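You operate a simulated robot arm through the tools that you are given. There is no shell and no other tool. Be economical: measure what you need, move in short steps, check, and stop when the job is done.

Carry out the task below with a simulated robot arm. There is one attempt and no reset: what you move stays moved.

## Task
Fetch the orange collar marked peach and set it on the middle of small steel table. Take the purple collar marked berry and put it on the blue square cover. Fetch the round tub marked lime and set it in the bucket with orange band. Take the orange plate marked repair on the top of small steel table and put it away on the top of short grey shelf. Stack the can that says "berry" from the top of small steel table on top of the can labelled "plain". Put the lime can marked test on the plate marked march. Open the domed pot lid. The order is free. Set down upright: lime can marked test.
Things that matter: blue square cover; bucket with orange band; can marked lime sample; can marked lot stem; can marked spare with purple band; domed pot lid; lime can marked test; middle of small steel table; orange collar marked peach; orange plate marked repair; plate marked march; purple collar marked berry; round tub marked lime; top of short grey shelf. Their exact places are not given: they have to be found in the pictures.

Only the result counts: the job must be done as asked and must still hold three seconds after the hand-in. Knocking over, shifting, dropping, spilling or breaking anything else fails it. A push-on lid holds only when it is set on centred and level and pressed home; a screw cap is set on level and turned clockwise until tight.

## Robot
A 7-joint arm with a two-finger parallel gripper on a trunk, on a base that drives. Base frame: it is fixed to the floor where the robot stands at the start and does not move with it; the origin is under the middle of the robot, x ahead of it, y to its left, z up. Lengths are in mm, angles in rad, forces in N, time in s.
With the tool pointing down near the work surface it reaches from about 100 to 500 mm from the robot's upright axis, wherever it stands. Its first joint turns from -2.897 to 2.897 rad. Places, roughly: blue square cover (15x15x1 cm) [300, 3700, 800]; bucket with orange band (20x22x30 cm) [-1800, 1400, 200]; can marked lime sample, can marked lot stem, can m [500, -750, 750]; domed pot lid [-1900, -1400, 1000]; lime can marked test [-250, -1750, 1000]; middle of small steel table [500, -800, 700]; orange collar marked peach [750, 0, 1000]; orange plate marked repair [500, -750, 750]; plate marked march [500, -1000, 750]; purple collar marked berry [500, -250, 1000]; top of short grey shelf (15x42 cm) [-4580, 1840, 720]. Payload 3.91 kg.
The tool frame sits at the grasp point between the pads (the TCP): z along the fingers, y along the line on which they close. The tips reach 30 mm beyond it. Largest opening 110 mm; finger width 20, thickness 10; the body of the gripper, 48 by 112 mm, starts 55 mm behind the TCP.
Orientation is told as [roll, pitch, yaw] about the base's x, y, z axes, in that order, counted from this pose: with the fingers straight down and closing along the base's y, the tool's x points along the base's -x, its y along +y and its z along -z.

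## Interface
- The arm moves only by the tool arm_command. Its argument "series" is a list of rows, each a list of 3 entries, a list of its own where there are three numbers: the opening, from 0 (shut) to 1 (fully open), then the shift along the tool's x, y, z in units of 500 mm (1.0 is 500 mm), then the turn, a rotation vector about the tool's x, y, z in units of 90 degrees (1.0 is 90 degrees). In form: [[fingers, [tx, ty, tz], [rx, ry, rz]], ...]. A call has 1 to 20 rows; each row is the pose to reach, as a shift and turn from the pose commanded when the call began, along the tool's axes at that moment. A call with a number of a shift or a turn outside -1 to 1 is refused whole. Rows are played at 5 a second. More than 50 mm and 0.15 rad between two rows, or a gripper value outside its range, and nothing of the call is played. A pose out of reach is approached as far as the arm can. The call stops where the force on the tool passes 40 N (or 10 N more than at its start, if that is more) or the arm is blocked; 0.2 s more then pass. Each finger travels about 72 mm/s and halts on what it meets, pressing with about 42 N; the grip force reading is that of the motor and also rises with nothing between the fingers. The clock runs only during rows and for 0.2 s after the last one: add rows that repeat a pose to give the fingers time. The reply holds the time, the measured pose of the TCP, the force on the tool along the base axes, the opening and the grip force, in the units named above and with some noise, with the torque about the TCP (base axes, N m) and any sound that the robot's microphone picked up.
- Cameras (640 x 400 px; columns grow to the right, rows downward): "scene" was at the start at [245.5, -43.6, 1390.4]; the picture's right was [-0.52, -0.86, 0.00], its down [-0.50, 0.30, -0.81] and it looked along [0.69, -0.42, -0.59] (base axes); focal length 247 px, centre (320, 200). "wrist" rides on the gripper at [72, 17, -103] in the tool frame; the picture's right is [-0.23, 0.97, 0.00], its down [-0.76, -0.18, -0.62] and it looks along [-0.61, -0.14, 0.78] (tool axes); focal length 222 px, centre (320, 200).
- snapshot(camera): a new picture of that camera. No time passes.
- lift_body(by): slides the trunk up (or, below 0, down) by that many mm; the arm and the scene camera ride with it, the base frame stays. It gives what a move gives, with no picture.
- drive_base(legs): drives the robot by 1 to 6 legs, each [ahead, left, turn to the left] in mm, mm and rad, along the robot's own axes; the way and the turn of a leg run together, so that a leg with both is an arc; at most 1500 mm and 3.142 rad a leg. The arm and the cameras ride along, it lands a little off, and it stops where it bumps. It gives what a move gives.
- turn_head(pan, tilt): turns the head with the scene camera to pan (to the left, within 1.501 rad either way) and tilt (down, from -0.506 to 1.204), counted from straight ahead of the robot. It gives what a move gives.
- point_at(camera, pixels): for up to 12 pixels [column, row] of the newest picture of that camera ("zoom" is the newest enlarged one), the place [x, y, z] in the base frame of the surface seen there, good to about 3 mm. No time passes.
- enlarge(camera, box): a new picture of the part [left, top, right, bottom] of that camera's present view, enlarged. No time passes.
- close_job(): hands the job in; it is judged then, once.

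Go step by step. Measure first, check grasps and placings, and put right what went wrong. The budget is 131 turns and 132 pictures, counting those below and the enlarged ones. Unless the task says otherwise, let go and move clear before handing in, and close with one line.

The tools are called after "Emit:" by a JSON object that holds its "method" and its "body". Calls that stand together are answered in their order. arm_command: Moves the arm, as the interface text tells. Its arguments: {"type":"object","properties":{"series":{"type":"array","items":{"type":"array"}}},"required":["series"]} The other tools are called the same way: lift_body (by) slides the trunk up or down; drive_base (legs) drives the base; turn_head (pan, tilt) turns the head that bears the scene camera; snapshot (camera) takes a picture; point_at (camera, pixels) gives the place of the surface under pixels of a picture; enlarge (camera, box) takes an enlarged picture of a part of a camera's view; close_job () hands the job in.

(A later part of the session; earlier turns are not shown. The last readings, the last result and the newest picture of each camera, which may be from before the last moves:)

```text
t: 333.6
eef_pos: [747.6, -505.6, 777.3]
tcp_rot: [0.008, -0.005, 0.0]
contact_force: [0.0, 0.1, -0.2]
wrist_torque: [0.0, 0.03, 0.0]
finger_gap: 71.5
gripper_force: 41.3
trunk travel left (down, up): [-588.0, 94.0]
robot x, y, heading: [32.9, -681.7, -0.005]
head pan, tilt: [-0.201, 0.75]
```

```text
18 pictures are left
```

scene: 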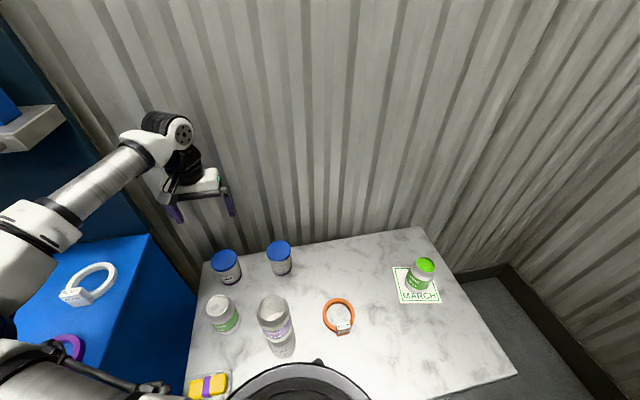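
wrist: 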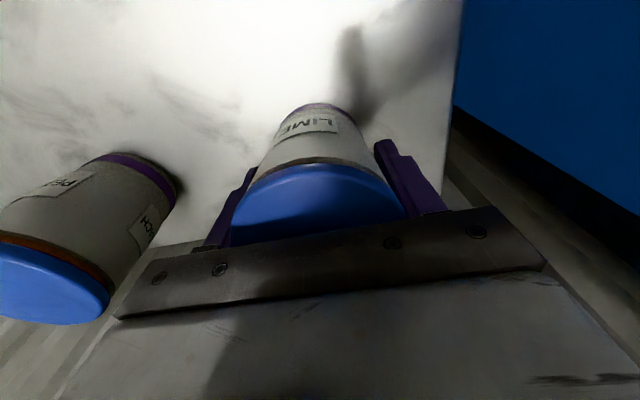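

Tub gripped (71.5 mm). Lift it out, back away, turn to +y and look toward the bucket.

Emit:
{"method": "arm_command", "body": {"series": [[0.45, [0, 0, -0.06], [0, 0, 0]], [0.45, [0, 0, -0.14], [0, 0, 0]], [0.45, [0, 0, -0.22], [0, 0, 0]], [0.45, [0, 0, -0.3], [0, 0, 0]], [0.45, [0, 0, -0.38], [0, 0, 0]], [0.45, [0, 0, -0.46], [0, 0, 0]], [0.45, [0, 0, -0.52], [0, 0, 0]], [0.45, [0, 0, -0.52], [0, 0, 0]]]}}

Emit:
{"method": "drive_base", "body": {"legs": [[-450, 0, 0], [0, 0, 1.575], [1000, 0, 0]]}}

Emit:
{"method": "turn_head", "body": {"pan": 1.0, "tilt": 0.6}}

Emit:
{"method": "snapshot", "body": {"camera": "scene"}}

Emit:
{"method": "point_at", "body": {"camera": "scene", "pixels": [[150, 120], [250, 200], [350, 120], [320, 60], [450, 100], [100, 250], [320, 200], [400, 200], [200, 150], [280, 120]]}}

```text
t: 335.4
eef_pos: [745.2, -507.3, 1038.5]
tcp_rot: [0.007, -0.006, -0.001]
contact_force: [0.2, 0.2, -2.6]
wrist_torque: [-0.02, -0.02, 0.0]
finger_gap: 71.4
gripper_force: 42.1
trunk travel left (down, up): [-588.0, 94.0]
robot x, y, heading: [35.5, -680.9, -0.008]
head pan, tilt: [-0.201, 0.75]
```

```text
t: 346.8
eef_pos: [-548.7, 1023.9, 1038.1]
tcp_rot: [0.006, -0.006, 1.55]
contact_force: [-0.3, 0.1, -3.3]
wrist_torque: [-0.01, 0.0, 0.01]
finger_gap: 71.6
gripper_force: 41.8
trunk travel left (down, up): [-588.0, 94.0]
robot x, y, heading: [-388.1, 314.7, 1.547]
head pan, tilt: [-0.201, 0.75]
```

```text
t: 348.2
eef_pos: [-550.0, 1022.9, 1037.8]
tcp_rot: [0.006, -0.007, 1.55]
contact_force: [-0.4, -0.2, -2.1]
wrist_torque: [-0.02, -0.03, -0.03]
finger_gap: 71.3
gripper_force: 42.1
trunk travel left (down, up): [-588.0, 94.0]
robot x, y, heading: [-390.7, 315.6, 1.546]
head pan, tilt: [1.0, 0.6]
```

```text
17 pictures are left
```

scene: 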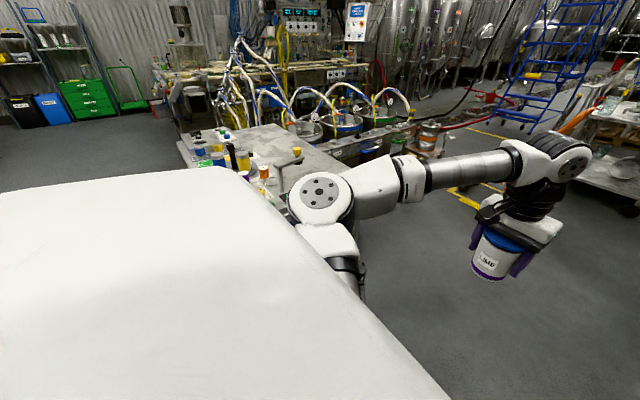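

```text
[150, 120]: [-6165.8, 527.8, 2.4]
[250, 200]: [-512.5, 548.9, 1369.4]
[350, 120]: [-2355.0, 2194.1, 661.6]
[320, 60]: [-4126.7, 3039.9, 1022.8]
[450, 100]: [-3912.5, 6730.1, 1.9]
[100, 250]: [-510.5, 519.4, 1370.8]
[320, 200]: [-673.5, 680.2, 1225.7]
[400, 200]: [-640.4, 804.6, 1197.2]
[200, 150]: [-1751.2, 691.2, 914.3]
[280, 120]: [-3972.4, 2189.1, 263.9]
```

The bucket should be behind my elbow in this view. Turn the robot to face it.

Emit:
{"method": "drive_base", "body": {"legs": [[0, 0, 1.0]]}}

Emit:
{"method": "turn_head", "body": {"pan": -0.1, "tilt": 0.6}}

Emit:
{"method": "snapshot", "body": {"camera": "scene"}}

Emit:
{"method": "point_at", "body": {"camera": "scene", "pixels": [[320, 200], [300, 180], [340, 180], [300, 220], [340, 220], [280, 200], [360, 200], [400, 150], [260, 150], [320, 150], [380, 250], [300, 250]]}}

```text
t: 351.2
eef_pos: [-1076.4, 557.6, 1039.7]
tcp_rot: [0.006, -0.006, 2.557]
contact_force: [0.5, 0.1, -1.8]
wrist_torque: [0.01, -0.02, 0.01]
finger_gap: 71.2
gripper_force: 42.0
trunk travel left (down, up): [-588.0, 94.0]
robot x, y, heading: [-391.8, 312.7, 2.549]
head pan, tilt: [1.0, 0.6]
```

```text
t: 352.5
eef_pos: [-1074.7, 558.7, 1038.8]
tcp_rot: [0.008, -0.004, 2.559]
contact_force: [0.2, 0.2, -2.2]
wrist_torque: [0.01, -0.04, 0.02]
finger_gap: 71.2
gripper_force: 42.3
trunk travel left (down, up): [-588.0, 94.0]
robot x, y, heading: [-389.8, 314.2, 2.553]
head pan, tilt: [-0.099, 0.6]
```

```text
16 pictures are left
```

scene: 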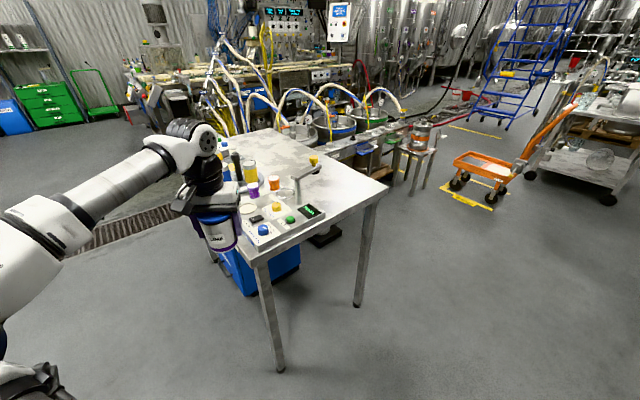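

```text
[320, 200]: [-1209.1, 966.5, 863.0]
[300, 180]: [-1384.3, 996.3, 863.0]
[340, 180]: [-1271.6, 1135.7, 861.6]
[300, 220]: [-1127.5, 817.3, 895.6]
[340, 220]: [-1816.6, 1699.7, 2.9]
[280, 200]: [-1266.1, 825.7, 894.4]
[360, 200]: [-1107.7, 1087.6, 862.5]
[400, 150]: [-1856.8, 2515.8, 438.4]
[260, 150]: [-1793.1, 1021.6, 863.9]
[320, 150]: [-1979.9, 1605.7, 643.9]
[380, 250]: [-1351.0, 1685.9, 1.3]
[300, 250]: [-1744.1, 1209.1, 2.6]
```

The bucket is behind this table. Drive around its right end to (−450,1480) and face it.

Emit:
{"method": "drive_base", "body": {"legs": [[700, -939, 0], [0, 0, 0.6]]}}

Emit:
{"method": "turn_head", "body": {"pan": 0.0, "tilt": 0.6}}

Emit:
{"method": "snapshot", "body": {"camera": "scene"}}

Emit:
{"method": "point_at", "body": {"camera": "scene", "pixels": [[320, 200], [300, 220], [340, 220], [280, 240], [360, 180], [260, 200], [320, 170], [380, 150], [240, 170], [300, 190], [320, 260], [400, 200]]}}

```text
t: 361.9
eef_pos: [-1158.9, 1294.2, 1038.5]
tcp_rot: [0.007, -0.006, -3.119]
contact_force: [0.4, 0.3, -2.1]
wrist_torque: [0.02, -0.05, 0.02]
finger_gap: 71.4
gripper_force: 42.2
trunk travel left (down, up): [-588.0, 94.0]
robot x, y, heading: [-456.2, 1483.0, -3.12]
head pan, tilt: [-0.099, 0.6]
```

```text
t: 362.5
eef_pos: [-1160.6, 1295.3, 1038.3]
tcp_rot: [0.007, -0.004, -3.121]
contact_force: [-0.5, 0.0, -1.6]
wrist_torque: [0.0, -0.01, 0.0]
finger_gap: 71.2
gripper_force: 41.7
trunk travel left (down, up): [-588.0, 94.0]
robot x, y, heading: [-454.2, 1483.6, -3.125]
head pan, tilt: [0.0, 0.6]
```

```text
15 pictures are left
```

scene: 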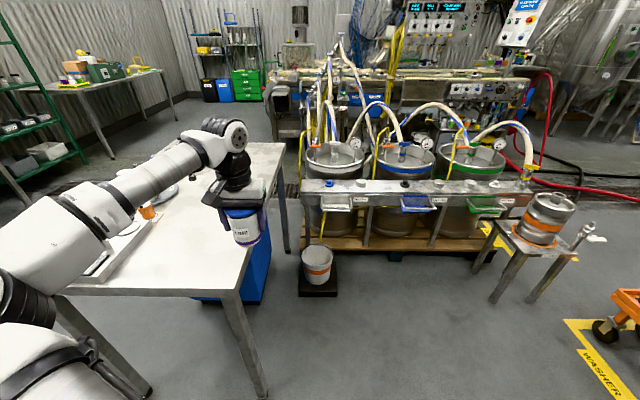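

```text
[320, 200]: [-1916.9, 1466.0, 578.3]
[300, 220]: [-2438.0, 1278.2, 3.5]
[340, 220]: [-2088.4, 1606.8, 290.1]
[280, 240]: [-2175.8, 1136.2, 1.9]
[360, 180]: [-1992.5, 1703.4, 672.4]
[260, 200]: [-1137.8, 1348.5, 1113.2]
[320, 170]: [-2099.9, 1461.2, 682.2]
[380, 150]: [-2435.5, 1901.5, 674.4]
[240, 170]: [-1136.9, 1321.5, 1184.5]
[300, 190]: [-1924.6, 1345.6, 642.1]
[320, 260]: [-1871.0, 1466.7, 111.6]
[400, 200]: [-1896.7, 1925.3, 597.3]
```

Bucket with orange band is at (317,265), clear from this side. Measure bucket and table edge.

Emit:
{"method": "enlarge", "body": {"camera": "scene", "box": [270, 230, 370, 310]}}

Emit:
{"method": "point_at", "body": {"camera": "zoom", "pixels": [[205, 125], [390, 120], [300, 95], [300, 160], [300, 125], [300, 270], [200, 310], [430, 310]]}}

Emit:
{"method": "point_at", "body": {"camera": "scene", "pixels": [[238, 288], [283, 148], [262, 215], [120, 280], [250, 270]]}}

```text
5.00 times, centred on (320, 270) of scene
```

zoom: 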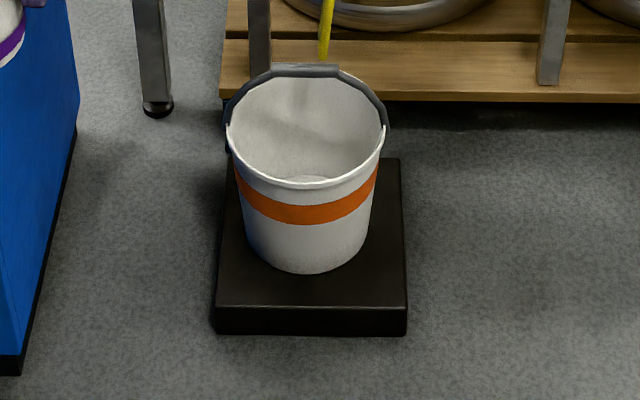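

```text
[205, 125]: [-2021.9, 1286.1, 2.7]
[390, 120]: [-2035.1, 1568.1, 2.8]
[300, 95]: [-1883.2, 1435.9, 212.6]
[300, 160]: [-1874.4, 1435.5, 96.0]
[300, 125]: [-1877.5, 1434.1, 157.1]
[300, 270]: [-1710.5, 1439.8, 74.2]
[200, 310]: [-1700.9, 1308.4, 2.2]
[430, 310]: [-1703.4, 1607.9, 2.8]
```

```text
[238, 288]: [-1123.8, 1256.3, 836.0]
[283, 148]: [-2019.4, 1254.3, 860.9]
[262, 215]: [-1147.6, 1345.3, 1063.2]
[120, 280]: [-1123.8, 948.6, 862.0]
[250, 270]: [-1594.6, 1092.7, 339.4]
```

Bucket centre ≈(−1792,1438), standing on a low black box (z≈74), table edge at y=1255. I'll stand at ≈(−1395,1915) facing it diagonally so the elbow stays off the table.

Emit:
{"method": "lift_body", "body": {"by": 88}}

Emit:
{"method": "arm_command", "body": {"series": [[0.45, [0.07, -0.019, 0], [0, 0, 0]], [0.45, [0.14, -0.038, 0], [0, 0, 0]], [0.45, [0.212, -0.057, 0], [0, 0, 0]], [0.45, [0.212, -0.057, 0], [0, 0, 0]]]}}

Emit:
{"method": "drive_base", "body": {"legs": [[0, 0, 0.6], [520, -895, 0]]}}

Emit:
{"method": "turn_head", "body": {"pan": 0.1, "tilt": 1.1}}

Emit:
{"method": "snapshot", "body": {"camera": "scene"}}

Emit:
{"method": "snapshot", "body": {"camera": "wrist"}}

```text
t: 363.8
eef_pos: [-1160.7, 1294.3, 1126.5]
tcp_rot: [0.007, -0.006, -3.122]
contact_force: [-0.3, 0.0, -1.2]
wrist_torque: [0.0, 0.02, -0.01]
finger_gap: 71.4
gripper_force: 42.1
trunk travel left (down, up): [-676.0, 6.0]
robot x, y, heading: [-458.2, 1483.1, -3.126]
head pan, tilt: [0.0, 0.6]
```

```text
t: 364.8
eef_pos: [-1053.2, 1327.0, 1124.4]
tcp_rot: [0.008, -0.004, -3.121]
contact_force: [-0.3, 0.2, -1.7]
wrist_torque: [0.02, -0.04, 0.03]
finger_gap: 71.6
gripper_force: 41.9
trunk travel left (down, up): [-676.0, 6.0]
robot x, y, heading: [-457.8, 1482.4, -3.127]
head pan, tilt: [0.0, 0.6]
```

```text
t: 373.6
eef_pos: [-1794.4, 1454.2, 1126.5]
tcp_rot: [0.008, -0.006, -2.545]
contact_force: [0.0, -0.1, -2.0]
wrist_torque: [0.01, -0.02, 0.01]
finger_gap: 71.2
gripper_force: 42.3
trunk travel left (down, up): [-676.0, 6.0]
robot x, y, heading: [-1378.0, 1909.9, -2.55]
head pan, tilt: [0.0, 0.6]
```

```text
t: 374.5
eef_pos: [-1793.6, 1452.8, 1125.1]
tcp_rot: [0.007, -0.004, -2.544]
contact_force: [0.6, 0.1, -2.3]
wrist_torque: [0.01, 0.01, 0.02]
finger_gap: 71.2
gripper_force: 42.2
trunk travel left (down, up): [-676.0, 6.0]
robot x, y, heading: [-1379.3, 1906.5, -2.552]
head pan, tilt: [0.099, 1.1]
```

```text
13 pictures are left
```

scene: 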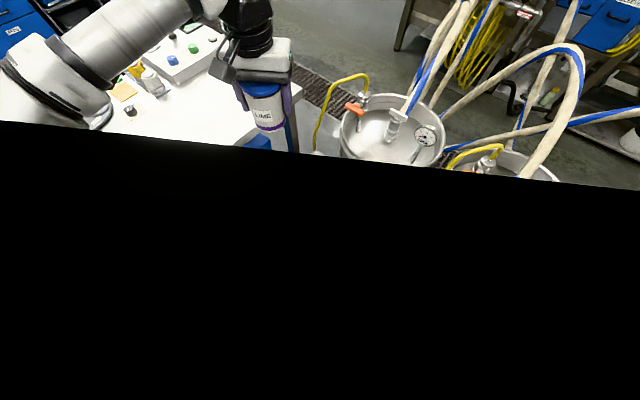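

```text
12 pictures are left
```

wrist: 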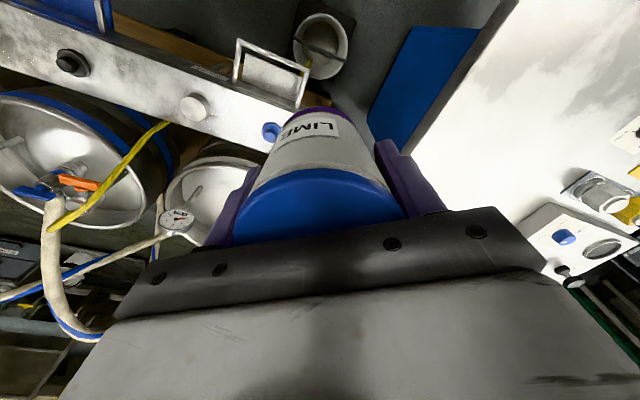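

Landed well. Measure bucket rim in the wrist view and the elbow position.

Emit:
{"method": "point_at", "body": {"camera": "wrist", "pixels": [[294, 42], [347, 40], [320, 16], [322, 78], [325, 62], [318, 35]]}}

Emit:
{"method": "point_at", "body": {"camera": "scene", "pixels": [[30, 80], [80, 60], [100, 105], [60, 100], [150, 30], [120, 120], [250, 145], [300, 130], [10, 60]]}}

```text
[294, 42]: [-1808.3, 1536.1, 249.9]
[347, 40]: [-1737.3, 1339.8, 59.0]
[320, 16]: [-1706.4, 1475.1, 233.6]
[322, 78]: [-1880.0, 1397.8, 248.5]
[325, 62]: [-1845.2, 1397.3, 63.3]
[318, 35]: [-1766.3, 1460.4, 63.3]
```

```text
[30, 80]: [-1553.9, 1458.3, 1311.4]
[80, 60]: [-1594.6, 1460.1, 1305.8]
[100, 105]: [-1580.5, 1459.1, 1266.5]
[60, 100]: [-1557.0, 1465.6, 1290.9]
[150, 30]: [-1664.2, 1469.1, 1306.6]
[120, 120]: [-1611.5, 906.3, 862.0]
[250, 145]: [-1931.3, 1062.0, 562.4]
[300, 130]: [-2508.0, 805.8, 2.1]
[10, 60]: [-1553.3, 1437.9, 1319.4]
```

Bucket centre (−1793,1438), rim z≈250. A bail handle crosses the opening; examine it.

Emit:
{"method": "enlarge", "body": {"camera": "wrist", "box": [275, 0, 365, 90]}}

Emit:
{"method": "point_at", "body": {"camera": "zoom", "pixels": [[180, 185], [240, 205], [300, 230], [380, 260], [420, 270], [150, 180], [340, 245], [270, 215]]}}

```text
4.44 times, centred on (320, 45) of wrist
```

zoom: 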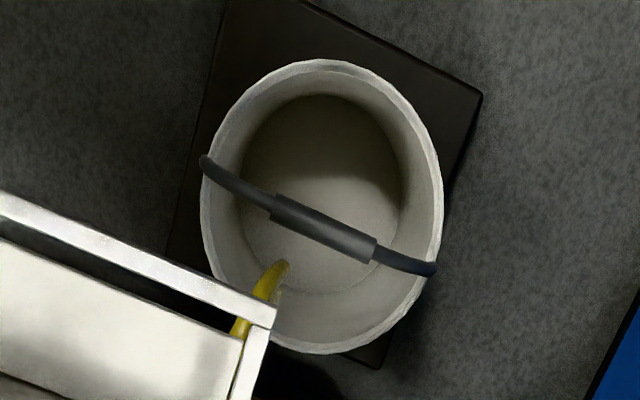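

```text
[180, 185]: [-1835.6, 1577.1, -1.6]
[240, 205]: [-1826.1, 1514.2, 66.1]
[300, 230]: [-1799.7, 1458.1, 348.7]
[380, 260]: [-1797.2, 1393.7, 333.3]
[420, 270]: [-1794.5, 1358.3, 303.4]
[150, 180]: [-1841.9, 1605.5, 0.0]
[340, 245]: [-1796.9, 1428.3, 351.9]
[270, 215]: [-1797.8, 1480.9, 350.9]
```

The bail stands upright along y at x≈−1797 up to z≈352, so the tub goes in on the +x half at ≈(−1748,1438). Turn the hand parallel to the bail, lean it slightly away, and lower the trunk.

Emit:
{"method": "arm_command", "body": {"series": [[0.45, [0.015, 0.02, 0], [0, 0, 0.08]], [0.45, [0.03, 0.04, 0], [0, 0, 0.16]], [0.45, [0.045, 0.06, 0], [0, 0, 0.24]], [0.45, [0.059, 0.0766, 0], [0, 0, 0.32]], [0.45, [0.059, 0.0766, 0], [0, 0, 0.38]], [0.45, [0.059, 0.0766, 0], [0, 0, 0.38]]]}}

Emit:
{"method": "arm_command", "body": {"series": [[0.45, [0, 0, 0], [0, -0.05, 0]], [0.45, [0, 0, 0], [0, -0.1, 0]], [0.45, [0, 0, 0], [0, -0.1, 0]]]}}

Emit:
{"method": "lift_body", "body": {"by": -640}}

Emit:
{"method": "snapshot", "body": {"camera": "wrist"}}

```text
t: 375.9
eef_pos: [-1753.1, 1451.5, 1125.2]
tcp_rot: [0.01, 0.001, -3.14]
contact_force: [-0.6, -1.0, -2.1]
wrist_torque: [-0.03, 0.0, -0.01]
finger_gap: 71.5
gripper_force: 42.3
out of reach, approached as far as the arm can: row 5, 6
trunk travel left (down, up): [-676.0, 6.0]
robot x, y, heading: [-1376.6, 1910.3, -2.553]
head pan, tilt: [0.099, 1.1]
```

```text
t: 376.7
eef_pos: [-1755.1, 1455.0, 1126.4]
tcp_rot: [0.009, -0.158, -3.14]
contact_force: [0.0, -0.1, -1.8]
wrist_torque: [0.01, 0.02, 0.0]
finger_gap: 71.5
gripper_force: 41.8
out of reach, approached as far as the arm can: row 2, 3
trunk travel left (down, up): [-676.0, 6.0]
robot x, y, heading: [-1376.8, 1911.1, -2.546]
head pan, tilt: [0.099, 1.1]
```

```text
refused: -640 is not a number from -400 to 400
```

```text
10 pictures are left
```

wrist: 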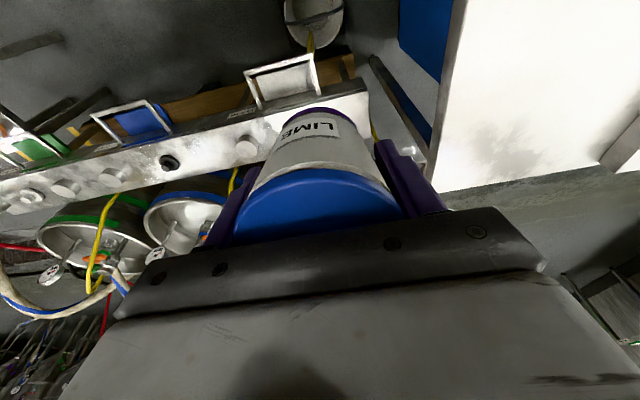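

Lean not needed if the tub centre is at x≈−1742. Undo the lean, nudge the base, and lower the trunk in two steps.

Emit:
{"method": "arm_command", "body": {"series": [[0.45, [0, 0, 0], [0, 0.05, 0]], [0.45, [0, 0, 0], [0, 0.1, 0]], [0.45, [0, 0, 0], [0, 0.1, 0]]]}}

Emit:
{"method": "drive_base", "body": {"legs": [[0, 21, 0]]}}

Emit:
{"method": "lift_body", "body": {"by": -400}}

Emit:
{"method": "lift_body", "body": {"by": -220}}

```text
t: 377.5
eef_pos: [-1755.6, 1456.3, 1124.5]
tcp_rot: [0.009, 0.0, 3.141]
contact_force: [0.7, -0.3, -1.9]
wrist_torque: [-0.04, 0.0, -0.01]
finger_gap: 71.3
gripper_force: 41.8
trunk travel left (down, up): [-676.0, 6.0]
robot x, y, heading: [-1376.2, 1911.4, -2.551]
head pan, tilt: [0.099, 1.1]
```

```text
t: 378.4
eef_pos: [-1742.7, 1437.4, 1125.7]
tcp_rot: [0.011, 0.0, 3.141]
contact_force: [0.2, -0.4, -1.7]
wrist_torque: [-0.05, 0.01, 0.02]
finger_gap: 71.3
gripper_force: 41.9
trunk travel left (down, up): [-676.0, 6.0]
robot x, y, heading: [-1364.8, 1891.0, -2.556]
head pan, tilt: [0.099, 1.1]
```

```text
t: 382.2
eef_pos: [-1744.7, 1438.5, 726.0]
tcp_rot: [0.008, 0.001, 3.142]
contact_force: [-0.7, -0.1, -2.6]
wrist_torque: [0.01, 0.01, -0.03]
finger_gap: 71.5
gripper_force: 42.3
trunk travel left (down, up): [-276.0, 406.0]
robot x, y, heading: [-1368.7, 1889.9, -2.554]
head pan, tilt: [0.099, 1.1]
```

```text
t: 384.6
eef_pos: [-1743.1, 1438.7, 520.6]
tcp_rot: [0.013, -0.003, 3.141]
contact_force: [0.7, 1.2, -2.0]
wrist_torque: [-0.02, 0.03, 0.02]
finger_gap: 71.2
gripper_force: 42.0
trunk travel left (down, up): [-56.0, 626.0]
robot x, y, heading: [-1366.0, 1890.7, -2.552]
head pan, tilt: [0.099, 1.1]
```

A slight lag at the bottom of trunk travel; raise 30 mm and descend with the arm to z≈200.

Emit:
{"method": "lift_body", "body": {"by": 30}}

Emit:
{"method": "arm_command", "body": {"series": [[0.45, [0.002, 0, 0.08], [0, 0, 0]], [0.45, [0.002, 0, 0.16], [0, 0, 0]], [0.45, [0.002, 0, 0.24], [0, 0, 0]], [0.45, [0.002, 0, 0.32], [0, 0, 0]], [0.45, [0.002, 0, 0.4], [0, 0, 0]], [0.45, [0.002, 0, 0.48], [0, 0, 0]], [0.45, [0.002, 0, 0.56], [0, 0, 0]], [0.45, [0.002, 0, 0.62], [0, 0, 0]], [0.45, [0.002, 0, 0.66], [0, 0, 0]], [0.45, [0.002, 0, 0.66], [0, 0, 0]]]}}

Emit:
{"method": "snapshot", "body": {"camera": "wrist"}}

```text
t: 385.3
eef_pos: [-1741.9, 1438.2, 533.3]
tcp_rot: [0.007, 0.0, 3.143]
contact_force: [-0.1, -0.2, -2.6]
wrist_torque: [0.0, 0.0, -0.03]
finger_gap: 71.4
gripper_force: 42.2
trunk travel left (down, up): [-86.0, 596.0]
robot x, y, heading: [-1368.7, 1893.5, -2.545]
head pan, tilt: [0.099, 1.1]
```

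```text
t: 387.5
eef_pos: [-1739.6, 1435.6, 204.7]
tcp_rot: [0.008, 0.001, 3.143]
contact_force: [-1.2, 1.0, -2.1]
wrist_torque: [0.01, -0.02, -0.02]
finger_gap: 71.3
gripper_force: 42.4
out of reach, approached as far as the arm can: row 2, 3, 4, 5, 6
trunk travel left (down, up): [-86.0, 596.0]
robot x, y, heading: [-1365.4, 1890.7, -2.556]
head pan, tilt: [0.099, 1.1]
```

```text
9 pictures are left
```

wrist: 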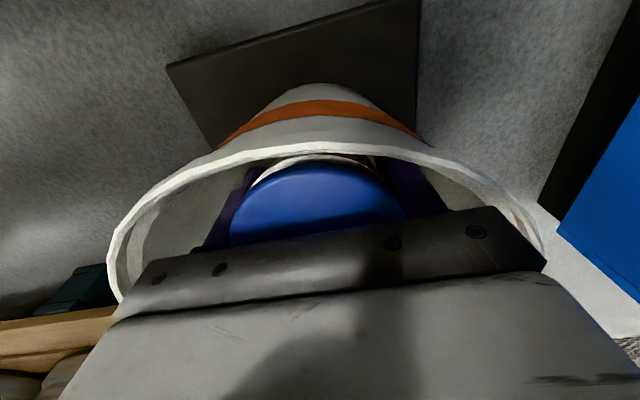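

Tub is inside the rim with no contact. Lower a little more, release gently and rise.

Emit:
{"method": "arm_command", "body": {"series": [[0.45, [-0.004, 0, 0.016], [0, 0, 0]], [0.45, [-0.008, 0, 0.032], [0, 0, 0]], [0.45, [-0.008, 0, 0.048], [0, 0, 0]], [0.45, [-0.008, 0, 0.048], [0, 0, 0]]]}}

Emit:
{"method": "arm_command", "body": {"series": [[0.7, [0, 0, 0], [0, 0, 0]], [0.75, [0, 0, 0], [0, 0, 0]], [0.75, [0, 0, 0], [0, 0, 0]], [0.75, [0, 0, -0.05], [0, 0, 0]], [0.75, [0, 0, -0.13], [0, 0, 0]], [0.75, [0, 0, -0.21], [0, 0, 0]], [0.75, [0, 0, -0.29], [0, 0, 0]], [0.75, [0, 0, -0.37], [0, 0, 0]], [0.75, [0, 0, -0.45], [0, 0, 0]], [0.75, [0, 0, -0.45], [0, 0, 0]]]}}

Emit:
{"method": "lift_body", "body": {"by": 400}}

Emit:
{"method": "snapshot", "body": {"camera": "wrist"}}

```text
t: 388.1
eef_pos: [-1742.8, 1430.6, 197.8]
tcp_rot: [0.022, 0.002, -3.14]
contact_force: [6.5, 2.1, 27.8]
wrist_torque: [-1.54, -0.22, 0.34]
finger_gap: 71.3
gripper_force: 41.6
trunk travel left (down, up): [-86.0, 596.0]
robot x, y, heading: [-1363.8, 1891.2, -2.55]
head pan, tilt: [0.099, 1.1]
stopped in row 2: the force on the tool passed its limit at 52 N (the readings are from after the stop); the commanded pose is now the measured one
```

```text
t: 388.6
eef_pos: [-1744.1, 1431.7, 197.6]
tcp_rot: [0.021, 0.002, -3.139]
contact_force: [4.9, 7.5, 27.7]
wrist_torque: [-0.96, 0.04, 0.25]
finger_gap: 73.9
gripper_force: 0.1
trunk travel left (down, up): [-86.0, 596.0]
robot x, y, heading: [-1369.1, 1891.0, -2.544]
head pan, tilt: [0.099, 1.1]
stopped in row 2: the force on the tool passed its limit at 42 N (the readings are from after the stop); the commanded pose is now the measured one
```

```text
t: 392.4
eef_pos: [-1741.9, 1431.9, 594.9]
tcp_rot: [0.018, 0.004, -3.138]
contact_force: [0.0, -0.6, -10.7]
wrist_torque: [-0.13, -0.35, -0.03]
finger_gap: 82.6
gripper_force: 0.1
trunk travel left (down, up): [-486.0, 196.0]
robot x, y, heading: [-1362.7, 1890.3, -2.551]
head pan, tilt: [0.099, 1.1]
```

```text
8 pictures are left
```

wrist: 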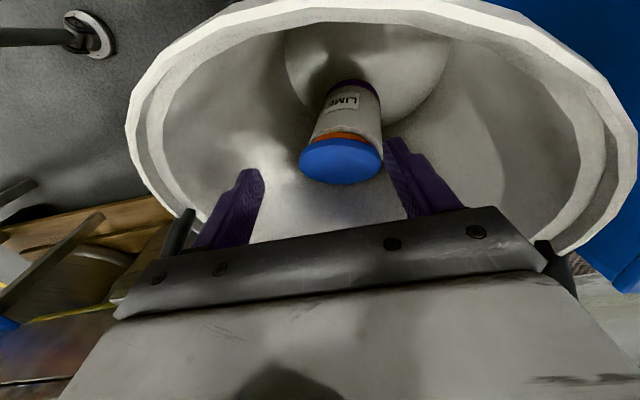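

The bucket's bail got hooked on the hand – the bucket came up with it (tub safely inside). Lower it back to the same spot, free the hand by going slightly down and toward +x, and test a small rise.

Emit:
{"method": "lift_body", "body": {"by": -396}}

Emit:
{"method": "arm_command", "body": {"series": [[0.72, [0, 0, 0.008], [0, 0, 0]], [0.72, [0, 0, 0.024], [0, 0, 0]], [0.72, [0, 0, 0.036], [0, 0, 0]], [0.72, [0, 0, 0.036], [0, 0, 0]]]}}

Emit:
{"method": "snapshot", "body": {"camera": "wrist"}}

```text
t: 394.0
eef_pos: [-1735.1, 1404.2, 496.4]
tcp_rot: [0.06, -0.04, -3.105]
contact_force: [-32.4, 34.4, 38.5]
wrist_torque: [-0.84, 0.61, -1.18]
finger_gap: 66.4
gripper_force: 0.0
trunk travel left (down, up): [-365.0, 318.0]
robot x, y, heading: [-1365.2, 1891.7, -2.533]
head pan, tilt: [0.099, 1.1]
stopped: the force on the tool passed its limit at 55 N (the readings are from after the stop); the commanded pose is now the measured one
```

```text
t: 394.6
eef_pos: [-1739.2, 1396.4, 489.5]
tcp_rot: [0.07, -0.063, -3.098]
contact_force: [-37.3, 42.3, 43.2]
wrist_torque: [-0.77, 0.73, -1.21]
finger_gap: 59.2
gripper_force: 0.1
trunk travel left (down, up): [-365.0, 318.0]
robot x, y, heading: [-1361.7, 1889.7, -2.535]
head pan, tilt: [0.099, 1.1]
stopped in row 3: the force on the tool passed its limit at 75 N (the readings are from after the stop); the commanded pose is now the measured one
```

```text
7 pictures are left
```

wrist: 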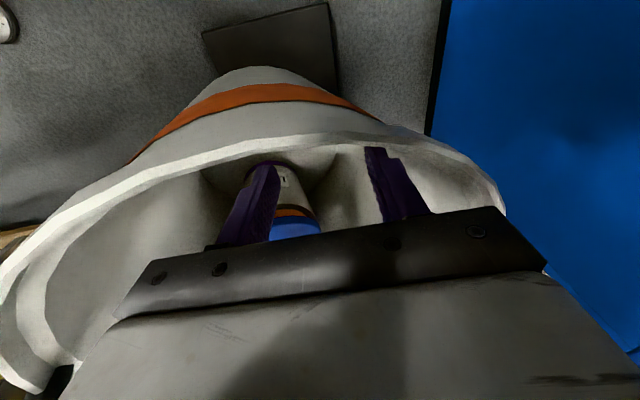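

The hanging bucket jammed on something while lowering. Raise to free it and look with the scene camera.

Emit:
{"method": "lift_body", "body": {"by": 120}}

Emit:
{"method": "turn_head", "body": {"pan": 0.25, "tilt": 0.75}}

Emit:
{"method": "snapshot", "body": {"camera": "scene"}}

Emit:
{"method": "point_at", "body": {"camera": "scene", "pixels": [[240, 200], [260, 220], [280, 240], [300, 200], [220, 230], [320, 220], [250, 260], [280, 180], [240, 160], [300, 260], [200, 200], [340, 180]]}}

```text
t: 396.1
eef_pos: [-1737.6, 1399.2, 599.8]
tcp_rot: [0.064, -0.039, -3.101]
contact_force: [2.8, -1.4, -6.8]
wrist_torque: [0.0, -0.02, 0.04]
finger_gap: 79.3
gripper_force: 0.0
trunk travel left (down, up): [-485.0, 198.0]
robot x, y, heading: [-1359.3, 1890.1, -2.533]
head pan, tilt: [0.099, 1.1]
```

```text
t: 397.0
eef_pos: [-1737.8, 1399.6, 599.6]
tcp_rot: [0.061, -0.039, -3.102]
contact_force: [2.3, -2.3, -5.9]
wrist_torque: [0.13, 0.0, 0.03]
finger_gap: 79.0
gripper_force: 0.1
trunk travel left (down, up): [-485.0, 198.0]
robot x, y, heading: [-1362.7, 1893.1, -2.543]
head pan, tilt: [0.25, 0.75]
```

```text
6 pictures are left
```

scene: 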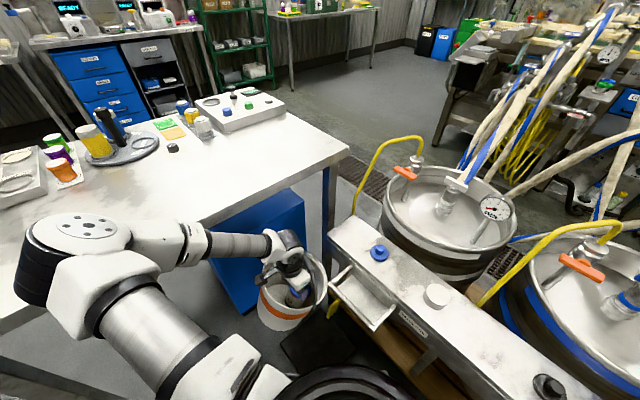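

```text
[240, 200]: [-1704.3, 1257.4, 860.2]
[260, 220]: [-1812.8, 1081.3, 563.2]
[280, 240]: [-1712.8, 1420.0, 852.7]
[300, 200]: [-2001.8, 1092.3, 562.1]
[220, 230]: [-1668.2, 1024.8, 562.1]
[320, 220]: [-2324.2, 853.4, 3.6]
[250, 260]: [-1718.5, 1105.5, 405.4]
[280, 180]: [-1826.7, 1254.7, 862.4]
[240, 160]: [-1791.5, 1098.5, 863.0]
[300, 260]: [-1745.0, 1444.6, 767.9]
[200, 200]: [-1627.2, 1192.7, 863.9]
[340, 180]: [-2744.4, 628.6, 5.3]
```

The bucket likely caught on the white bracket of the keg stand. Shift 40 mm toward +x, lower, shift back over the black box and set it down.

Emit:
{"method": "arm_command", "body": {"series": [[0.7, [0.045, 0, 0], [0, 0, 0]], [0.7, [0.09, 0, 0], [0, 0, 0]], [0.7, [0.09, 0, 0], [0, 0, 0]]]}}

Emit:
{"method": "lift_body", "body": {"by": -290}}

Emit:
{"method": "arm_command", "body": {"series": [[0.7, [-0.03, -0.02, 0], [0, 0, 0]], [0.7, [-0.06, -0.045, 0], [0, 0, 0]], [0.7, [-0.09, -0.07, 0], [0, 0, 0]], [0.7, [-0.09, -0.07, 0], [0, 0, 0]]]}}

Emit:
{"method": "lift_body", "body": {"by": -125}}

Emit:
{"method": "snapshot", "body": {"camera": "scene"}}

```text
t: 397.8
eef_pos: [-1692.6, 1402.7, 598.2]
tcp_rot: [0.06, -0.037, -3.101]
contact_force: [0.2, -0.3, -5.2]
wrist_torque: [-0.06, -0.2, 0.02]
finger_gap: 76.9
gripper_force: 0.0
trunk travel left (down, up): [-485.0, 198.0]
robot x, y, heading: [-1362.3, 1891.4, -2.537]
head pan, tilt: [0.25, 0.75]
```

```text
t: 400.7
eef_pos: [-1692.9, 1402.2, 309.2]
tcp_rot: [0.061, -0.038, -3.1]
contact_force: [0.1, -0.1, -6.0]
wrist_torque: [0.01, -0.17, 0.01]
finger_gap: 77.0
gripper_force: 0.0
trunk travel left (down, up): [-195.0, 488.0]
robot x, y, heading: [-1364.3, 1891.8, -2.53]
head pan, tilt: [0.25, 0.75]
```

```text
t: 401.7
eef_pos: [-1740.6, 1436.0, 308.0]
tcp_rot: [0.061, -0.037, -3.102]
contact_force: [0.2, -1.1, -5.9]
wrist_torque: [-0.02, -0.21, 0.01]
finger_gap: 76.9
gripper_force: 0.1
trunk travel left (down, up): [-195.0, 488.0]
robot x, y, heading: [-1366.4, 1890.9, -2.535]
head pan, tilt: [0.25, 0.75]
```

```text
t: 403.2
eef_pos: [-1739.4, 1436.2, 184.8]
tcp_rot: [0.063, -0.038, -3.101]
contact_force: [-0.5, -1.3, 0.3]
wrist_torque: [0.04, -0.08, 0.05]
finger_gap: 77.1
gripper_force: 0.0
trunk travel left (down, up): [-70.0, 613.0]
robot x, y, heading: [-1364.0, 1888.4, -2.535]
head pan, tilt: [0.25, 0.75]
```

```text
5 pictures are left
```

scene: 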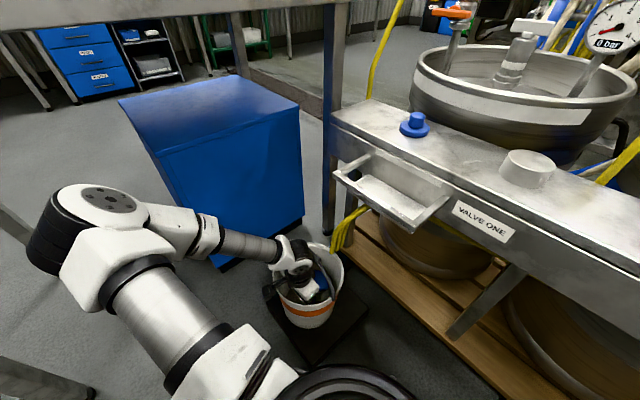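

The bucket stands on its box again (force ≈0, tub inside). Move the hand +x to clear the bail, then rise 70 mm and check the load.

Emit:
{"method": "arm_command", "body": {"series": [[0.7, [0.02, 0, 0], [0, 0, 0]], [0.7, [0.045, 0, 0], [0, 0, 0]], [0.7, [0.065, 0, 0], [0, 0, 0]], [0.7, [0.065, 0, 0], [0, 0, 0]]]}}

Emit:
{"method": "arm_command", "body": {"series": [[0.7, [0, 0, -0.03], [0, 0, 0]], [0.7, [0, 0, -0.07], [0, 0, 0]], [0.7, [0, 0, -0.11], [0, 0, 0]], [0.7, [0, 0, -0.15], [0, 0, 0]], [0.7, [0, 0, -0.15], [0, 0, 0]]]}}

Emit:
{"method": "enlarge", "body": {"camera": "scene", "box": [220, 200, 380, 340]}}

```text
t: 404.2
eef_pos: [-1707.6, 1437.0, 184.0]
tcp_rot: [0.064, -0.04, -3.103]
contact_force: [-9.3, 1.2, 1.6]
wrist_torque: [0.01, -0.61, 0.14]
finger_gap: 76.9
gripper_force: 0.1
trunk travel left (down, up): [-70.0, 613.0]
robot x, y, heading: [-1361.7, 1889.6, -2.54]
head pan, tilt: [0.25, 0.75]
```

```text
t: 405.6
eef_pos: [-1728.2, 1465.5, 246.5]
tcp_rot: [0.015, -0.055, 3.121]
contact_force: [-0.9, 0.2, -5.4]
wrist_torque: [0.08, -0.23, 0.01]
finger_gap: 76.8
gripper_force: 0.0
trunk travel left (down, up): [-70.0, 613.0]
robot x, y, heading: [-1359.3, 1891.7, -2.535]
head pan, tilt: [0.25, 0.75]
stopped in row 5: the arm was blocked; the commanded pose is now the measured one
```

```text
2.86 times, centred on (300, 270) of scene
```

zoom: 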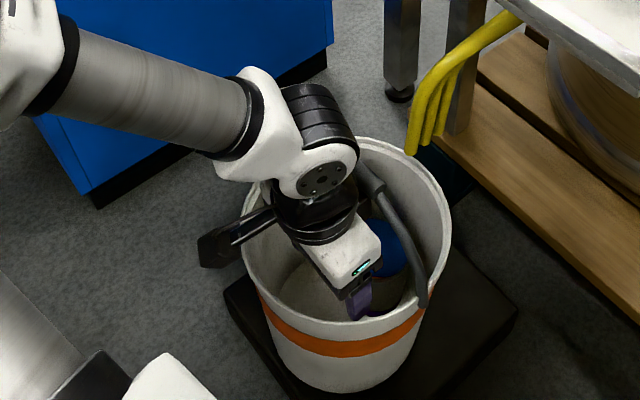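

The bail leans on the −x/+y side of the hand. Unload slightly, shift the hand the other way, then rise with the trunk (the arm is at a joint limit here).

Emit:
{"method": "arm_command", "body": {"series": [[0.7, [0, 0, 0.04], [0, 0, 0]], [0.7, [0.02, 0.02, 0.09], [0, 0, 0]], [0.7, [0.05, 0.045, 0.1], [0, 0, 0]], [0.5, [0.075, 0.065, 0.1], [0, 0, 0]], [0.5, [0.075, 0.065, 0.1], [0, 0, 0]]]}}

Emit:
{"method": "lift_body", "body": {"by": 150}}

Emit:
{"method": "enlarge", "body": {"camera": "scene", "box": [200, 180, 420, 380]}}

```text
t: 406.4
eef_pos: [-1714.0, 1448.2, 202.8]
tcp_rot: [0.013, -0.063, 3.123]
contact_force: [-3.3, 5.9, 18.0]
wrist_torque: [0.68, -0.67, 0.34]
finger_gap: 77.0
gripper_force: 0.0
trunk travel left (down, up): [-70.0, 613.0]
robot x, y, heading: [-1363.8, 1893.6, -2.537]
head pan, tilt: [0.25, 0.75]
stopped in row 3: the force on the tool passed its limit at 57 N (the readings are from after the stop); the commanded pose is now the measured one
```

```text
t: 408.1
eef_pos: [-1712.5, 1447.4, 351.5]
tcp_rot: [0.014, -0.058, 3.126]
contact_force: [1.1, -1.1, 0.4]
wrist_torque: [-0.01, 0.0, 0.0]
finger_gap: 77.0
gripper_force: 0.2
trunk travel left (down, up): [-220.0, 463.0]
robot x, y, heading: [-1363.3, 1888.8, -2.536]
head pan, tilt: [0.25, 0.75]
```

```text
2.00 times, centred on (310, 280) of scene
```

zoom: 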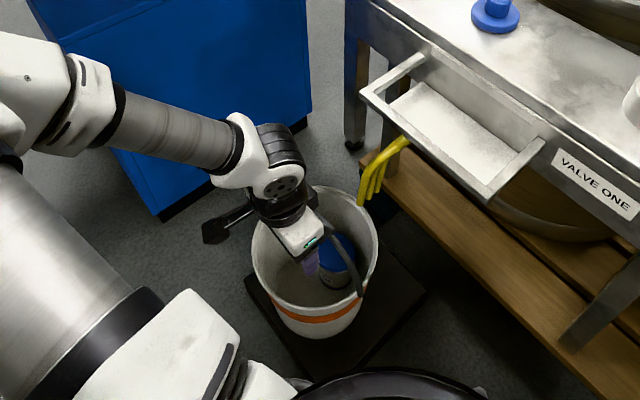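

Freed: force ≈0, bucket stands with the tub inside. Raise everything, level and unwind the tool, and drive to the blue cabinet for the purple collar.

Emit:
{"method": "lift_body", "body": {"by": 400}}

Emit:
{"method": "lift_body", "body": {"by": 60}}

Emit:
{"method": "arm_command", "body": {"series": [[0.6, [0, 0, -0.085], [0, 0.004, -0.045]], [0.6, [0, 0, -0.17], [0, 0.008, -0.09]], [0.6, [0, 0, -0.255], [0, 0.014, -0.15]], [0.6, [0, 0, -0.34], [0, 0.02, -0.21]], [0.6, [0, 0, -0.425], [0, 0.025, -0.27]], [0.6, [0, 0, -0.51], [0, 0.03, -0.33]], [0.6, [0, 0, -0.59], [0, 0.037, -0.395]], [0.6, [0, 0, -0.65], [0, 0.037, -0.395]], [0.6, [0, 0, -0.65], [0, 0.037, -0.395]]]}}

Emit:
{"method": "drive_base", "body": {"legs": [[-517, 856, 0], [0, 0, 2.536], [30, -1166, 0], [342, -729, 0]]}}

Emit:
{"method": "snapshot", "body": {"camera": "wrist"}}

```text
t: 412.0
eef_pos: [-1713.0, 1448.1, 751.4]
tcp_rot: [0.013, -0.057, 3.127]
contact_force: [0.2, 0.8, -0.1]
wrist_torque: [-0.02, 0.01, -0.03]
finger_gap: 76.9
gripper_force: 0.0
trunk travel left (down, up): [-620.0, 63.0]
robot x, y, heading: [-1367.3, 1889.3, -2.534]
head pan, tilt: [0.25, 0.75]
```

```text
t: 413.0
eef_pos: [-1713.0, 1447.5, 809.4]
tcp_rot: [0.016, -0.058, 3.127]
contact_force: [0.8, -0.8, -0.2]
wrist_torque: [0.0, -0.03, -0.03]
finger_gap: 76.9
gripper_force: 0.0
trunk travel left (down, up): [-680.0, 3.0]
robot x, y, heading: [-1364.5, 1890.8, -2.534]
head pan, tilt: [0.25, 0.75]
```

```text
t: 413.7
eef_pos: [-1775.1, 1499.5, 904.8]
tcp_rot: [-0.004, -0.038, 3.039]
contact_force: [0.5, -0.1, 0.0]
wrist_torque: [0.0, 0.02, -0.04]
finger_gap: 65.7
gripper_force: 0.1
trunk travel left (down, up): [-680.0, 3.0]
robot x, y, heading: [-1364.4, 1889.6, -2.538]
head pan, tilt: [0.25, 0.75]
stopped in row 3: the arm was blocked; the commanded pose is now the measured one
```

```text
t: 425.6
eef_pos: [105.5, 1327.9, 903.7]
tcp_rot: [-0.027, -0.038, -1.116]
contact_force: [-15.6, -1.8, 1.1]
wrist_torque: [0.03, 0.08, 0.06]
finger_gap: 58.3
gripper_force: 0.1
trunk travel left (down, up): [-680.0, 3.0]
robot x, y, heading: [-436.0, 1468.2, -0.401]
head pan, tilt: [0.25, 0.75]
stopped in leg 2: the force on the tool passed its limit at 50 N (the readings are from after the stop); the commanded pose is now the measured one
```

```text
2 pictures are left
```

wrist: 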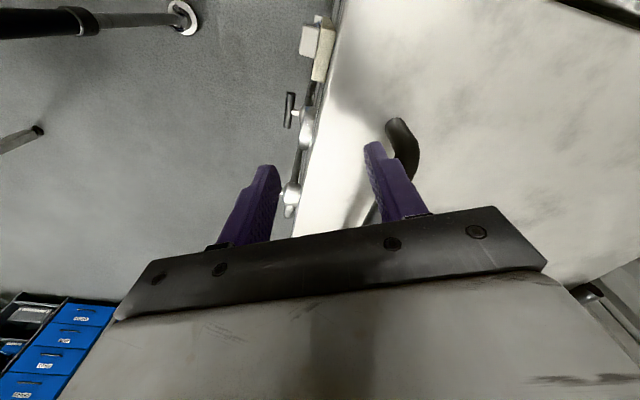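

The fingers brushed a fitting near (105,1328). Back off west, straighten heading, drive south along x≈−586, then extend and raise the arm while unwinding yaw.

Emit:
{"method": "drive_base", "body": {"legs": [[-138, -58, 0], [0, 0, 0.401], [0, -1154, 0], [150, -500, 0]]}}

Emit:
{"method": "arm_command", "body": {"series": [[0.6, [-0.05, 0.044, 0], [0, 0, -0.06]], [0.6, [-0.1, 0.088, 0], [0, 0, -0.13]], [0.6, [-0.151, 0.131, 0], [0, 0, -0.2]], [0.6, [-0.151, 0.131, -0.08], [0, 0.008, -0.28]], [0.6, [-0.151, 0.131, -0.16], [0, 0.016, -0.36]], [0.6, [-0.151, 0.131, -0.24], [0, 0.024, -0.44]], [0.6, [-0.151, 0.131, -0.32], [0, 0.024, -0.455]], [0.6, [-0.151, 0.131, -0.36], [0, 0.024, -0.455]], [0.6, [-0.151, 0.131, -0.36], [0, 0.024, -0.455]]]}}

```text
t: 441.2
eef_pos: [104.3, -130.2, 903.4]
tcp_rot: [-0.022, -0.037, -0.73]
contact_force: [-0.6, 0.3, 0.5]
wrist_torque: [0.0, 0.01, 0.01]
finger_gap: 66.0
gripper_force: 0.0
trunk travel left (down, up): [-680.0, 3.0]
robot x, y, heading: [-450.9, -202.6, -0.017]
head pan, tilt: [0.25, 0.75]
```

```text
t: 443.2
eef_pos: [202.0, -123.9, 1086.1]
tcp_rot: [-0.028, 0.019, -0.014]
contact_force: [-0.6, -0.3, 0.1]
wrist_torque: [-0.02, 0.0, -0.03]
finger_gap: 66.1
gripper_force: 0.0
trunk travel left (down, up): [-680.0, 3.0]
robot x, y, heading: [-452.4, -203.3, -0.018]
head pan, tilt: [0.25, 0.75]
5 turns are left
```

5 turns left. Drive so the hand is over the purple tab (461,−251), descend, grip and lift in one go.

Emit:
{"method": "drive_base", "body": {"legs": [[261, -122, 0.018]]}}

Emit:
{"method": "arm_command", "body": {"series": [[0.75, [0, 0, 0.08], [0.018, -0.012, 0]], [0.75, [0, 0, 0.16], [0.018, -0.012, 0]], [0.75, [0, 0, 0.2], [0.018, -0.012, 0]], [0.75, [0, 0, 0.229], [0.018, -0.012, 0]], [0.5, [0, 0, 0.229], [0.018, -0.012, 0]], [0.3, [0, 0, 0.229], [0.018, -0.012, 0]], [0.15, [0, 0, 0.229], [0.018, -0.012, 0]], [0.15, [0, 0, 0.229], [0.018, -0.012, 0]], [0.15, [0, 0, 0.229], [0.018, -0.012, 0]], [0.15, [0, 0, 0.14], [0.018, -0.012, 0]], [0.15, [0, 0, 0.06], [0.018, -0.012, 0]], [0.15, [0, 0, 0], [0.018, -0.012, 0]], [0.15, [0, 0, 0], [0.018, -0.012, 0]]]}}

```text
t: 445.1
eef_pos: [455.2, -232.4, 1086.0]
tcp_rot: [-0.027, 0.019, 0.007]
contact_force: [-0.5, 0.6, 0.3]
wrist_torque: [0.03, -0.04, 0.03]
finger_gap: 65.9
gripper_force: 0.0
trunk travel left (down, up): [-680.0, 3.0]
robot x, y, heading: [-194.1, -322.8, 0.007]
head pan, tilt: [0.25, 0.75]
```

```text
t: 447.9
eef_pos: [456.7, -234.1, 1086.7]
tcp_rot: [-0.057, -0.001, 0.008]
contact_force: [0.0, -0.4, -0.8]
wrist_torque: [0.02, 0.05, 0.0]
finger_gap: 35.4
gripper_force: 42.2
trunk travel left (down, up): [-680.0, 3.0]
robot x, y, heading: [-199.9, -324.5, 0.007]
head pan, tilt: [0.25, 0.75]
4 turns are left
```

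Grip holds (35.4 mm, 42 N): purple collar in hand. Drive to the cover and take a picture.

Emit:
{"method": "drive_base", "body": {"legs": [[-290, 0, 0], [0, 1310, 0], [0, 1310, 0], [0, 1310, 0]]}}

Emit:
{"method": "turn_head", "body": {"pan": -0.1, "tilt": 0.7}}

Emit:
{"method": "snapshot", "body": {"camera": "scene"}}

Emit:
{"method": "point_at", "body": {"camera": "scene", "pixels": [[320, 150], [320, 200], [260, 200], [380, 200], [320, 250], [260, 250], [380, 250], [420, 220], [220, 220], [350, 180], [290, 180], [320, 300]]}}

```text
t: 468.5
eef_pos: [161.7, 2287.5, 1086.1]
tcp_rot: [-0.055, 0.001, -0.026]
contact_force: [0.8, -0.3, -0.9]
wrist_torque: [0.02, 0.05, 0.01]
finger_gap: 35.6
gripper_force: 41.4
trunk travel left (down, up): [-680.0, 3.0]
robot x, y, heading: [-489.0, 2213.6, -0.007]
head pan, tilt: [0.25, 0.75]
stopped in leg 3: the robot was blocked; the commanded pose is now the measured one
```

```text
t: 469.3
eef_pos: [162.1, 2286.6, 1086.2]
tcp_rot: [-0.056, 0.002, -0.025]
contact_force: [-0.1, 0.1, -0.6]
wrist_torque: [0.03, 0.05, 0.0]
finger_gap: 35.4
gripper_force: 42.0
trunk travel left (down, up): [-680.0, 3.0]
robot x, y, heading: [-491.9, 2208.0, -0.012]
head pan, tilt: [-0.099, 0.7]
```

```text
1 pictures are left
```

scene: 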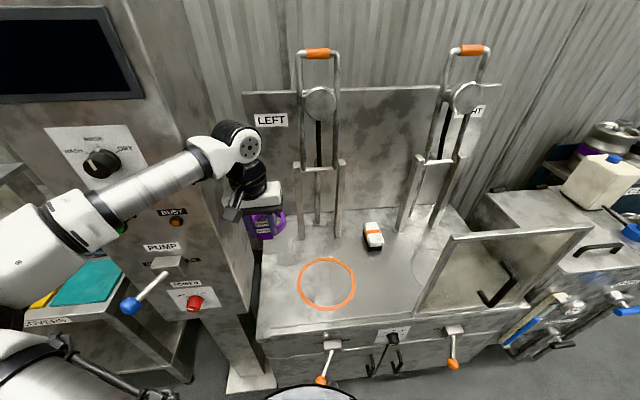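

```text
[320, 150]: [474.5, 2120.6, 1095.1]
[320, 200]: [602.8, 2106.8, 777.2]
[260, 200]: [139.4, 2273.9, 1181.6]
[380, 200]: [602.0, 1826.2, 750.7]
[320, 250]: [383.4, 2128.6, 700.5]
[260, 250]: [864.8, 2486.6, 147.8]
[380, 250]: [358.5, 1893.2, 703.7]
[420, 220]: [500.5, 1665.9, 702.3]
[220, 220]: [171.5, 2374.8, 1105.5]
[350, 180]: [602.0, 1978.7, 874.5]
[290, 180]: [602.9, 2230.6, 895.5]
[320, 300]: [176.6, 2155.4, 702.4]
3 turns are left
```

Blocked at y≈2213 by the covers cart on the left. Go around it: back, strafe, approach y≈3620, and take the last picture.

Emit:
{"method": "drive_base", "body": {"legs": [[-270, 0, 0], [0, 1414, 0.012], [300, 0, 0]]}}

Emit:
{"method": "turn_head", "body": {"pan": 0.0, "tilt": 0.8}}

Emit:
{"method": "snapshot", "body": {"camera": "scene"}}

```text
t: 475.1
eef_pos: [-87.6, 2659.9, 1085.0]
tcp_rot: [-0.053, 0.004, -0.021]
contact_force: [0.1, -0.6, -1.9]
wrist_torque: [0.08, 0.09, 0.01]
finger_gap: 35.4
gripper_force: 42.1
trunk travel left (down, up): [-680.0, 3.0]
robot x, y, heading: [-739.6, 2585.0, -0.007]
head pan, tilt: [-0.099, 0.7]
stopped in leg 2: the robot was blocked; the commanded pose is now the measured one
```

```text
t: 475.8
eef_pos: [-89.5, 2660.6, 1085.9]
tcp_rot: [-0.057, 0.003, -0.021]
contact_force: [-0.1, 0.1, -0.6]
wrist_torque: [0.0, 0.03, 0.01]
finger_gap: 35.2
gripper_force: 42.1
trunk travel left (down, up): [-680.0, 3.0]
robot x, y, heading: [-738.9, 2586.1, -0.009]
head pan, tilt: [0.0, 0.799]
```

```text
0 pictures are left
2 turns are left
```

scene: 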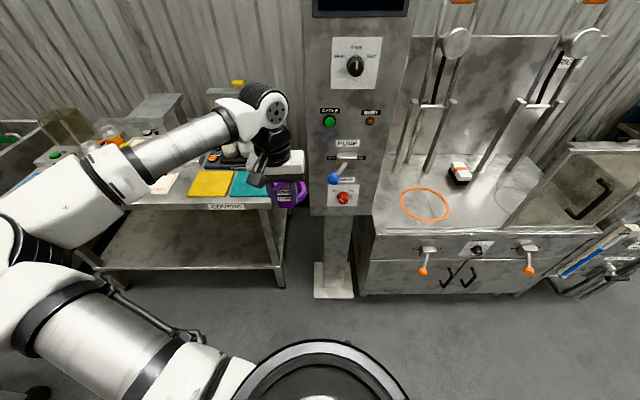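

Last picture used; a blue flat item shows at the far left (≈(25,182)) on the covers bench. Measure candidates and continue past the obstruction further forward.

Emit:
{"method": "point_at", "body": {"camera": "scene", "pixels": [[22, 183], [30, 178], [12, 188], [35, 175], [165, 183], [208, 184], [245, 183], [5, 192], [45, 170], [20, 178], [110, 210], [60, 165]]}}

Emit:
{"method": "drive_base", "body": {"legs": [[170, 0, 0.008], [0, 1020, 0]]}}

```text
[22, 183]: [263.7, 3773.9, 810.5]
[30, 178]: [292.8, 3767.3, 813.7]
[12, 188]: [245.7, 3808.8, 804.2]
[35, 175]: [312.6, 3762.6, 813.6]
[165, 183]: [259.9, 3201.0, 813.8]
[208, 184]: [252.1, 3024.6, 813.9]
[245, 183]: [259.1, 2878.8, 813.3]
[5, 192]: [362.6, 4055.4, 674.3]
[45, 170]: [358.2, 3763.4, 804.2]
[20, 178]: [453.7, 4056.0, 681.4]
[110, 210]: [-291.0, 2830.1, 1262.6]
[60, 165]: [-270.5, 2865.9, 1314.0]
```

```text
t: 483.9
eef_pos: [88.9, 3584.1, 1084.6]
tcp_rot: [-0.054, 0.005, -0.032]
contact_force: [0.7, -0.1, -0.1]
wrist_torque: [0.04, 0.05, 0.0]
finger_gap: 35.1
gripper_force: 42.1
trunk travel left (down, up): [-680.0, 3.0]
robot x, y, heading: [-564.0, 3515.3, -0.018]
head pan, tilt: [0.0, 0.799]
stopped in leg 2: the robot was blocked; the commanded pose is now the measured one
1 turns are left
```

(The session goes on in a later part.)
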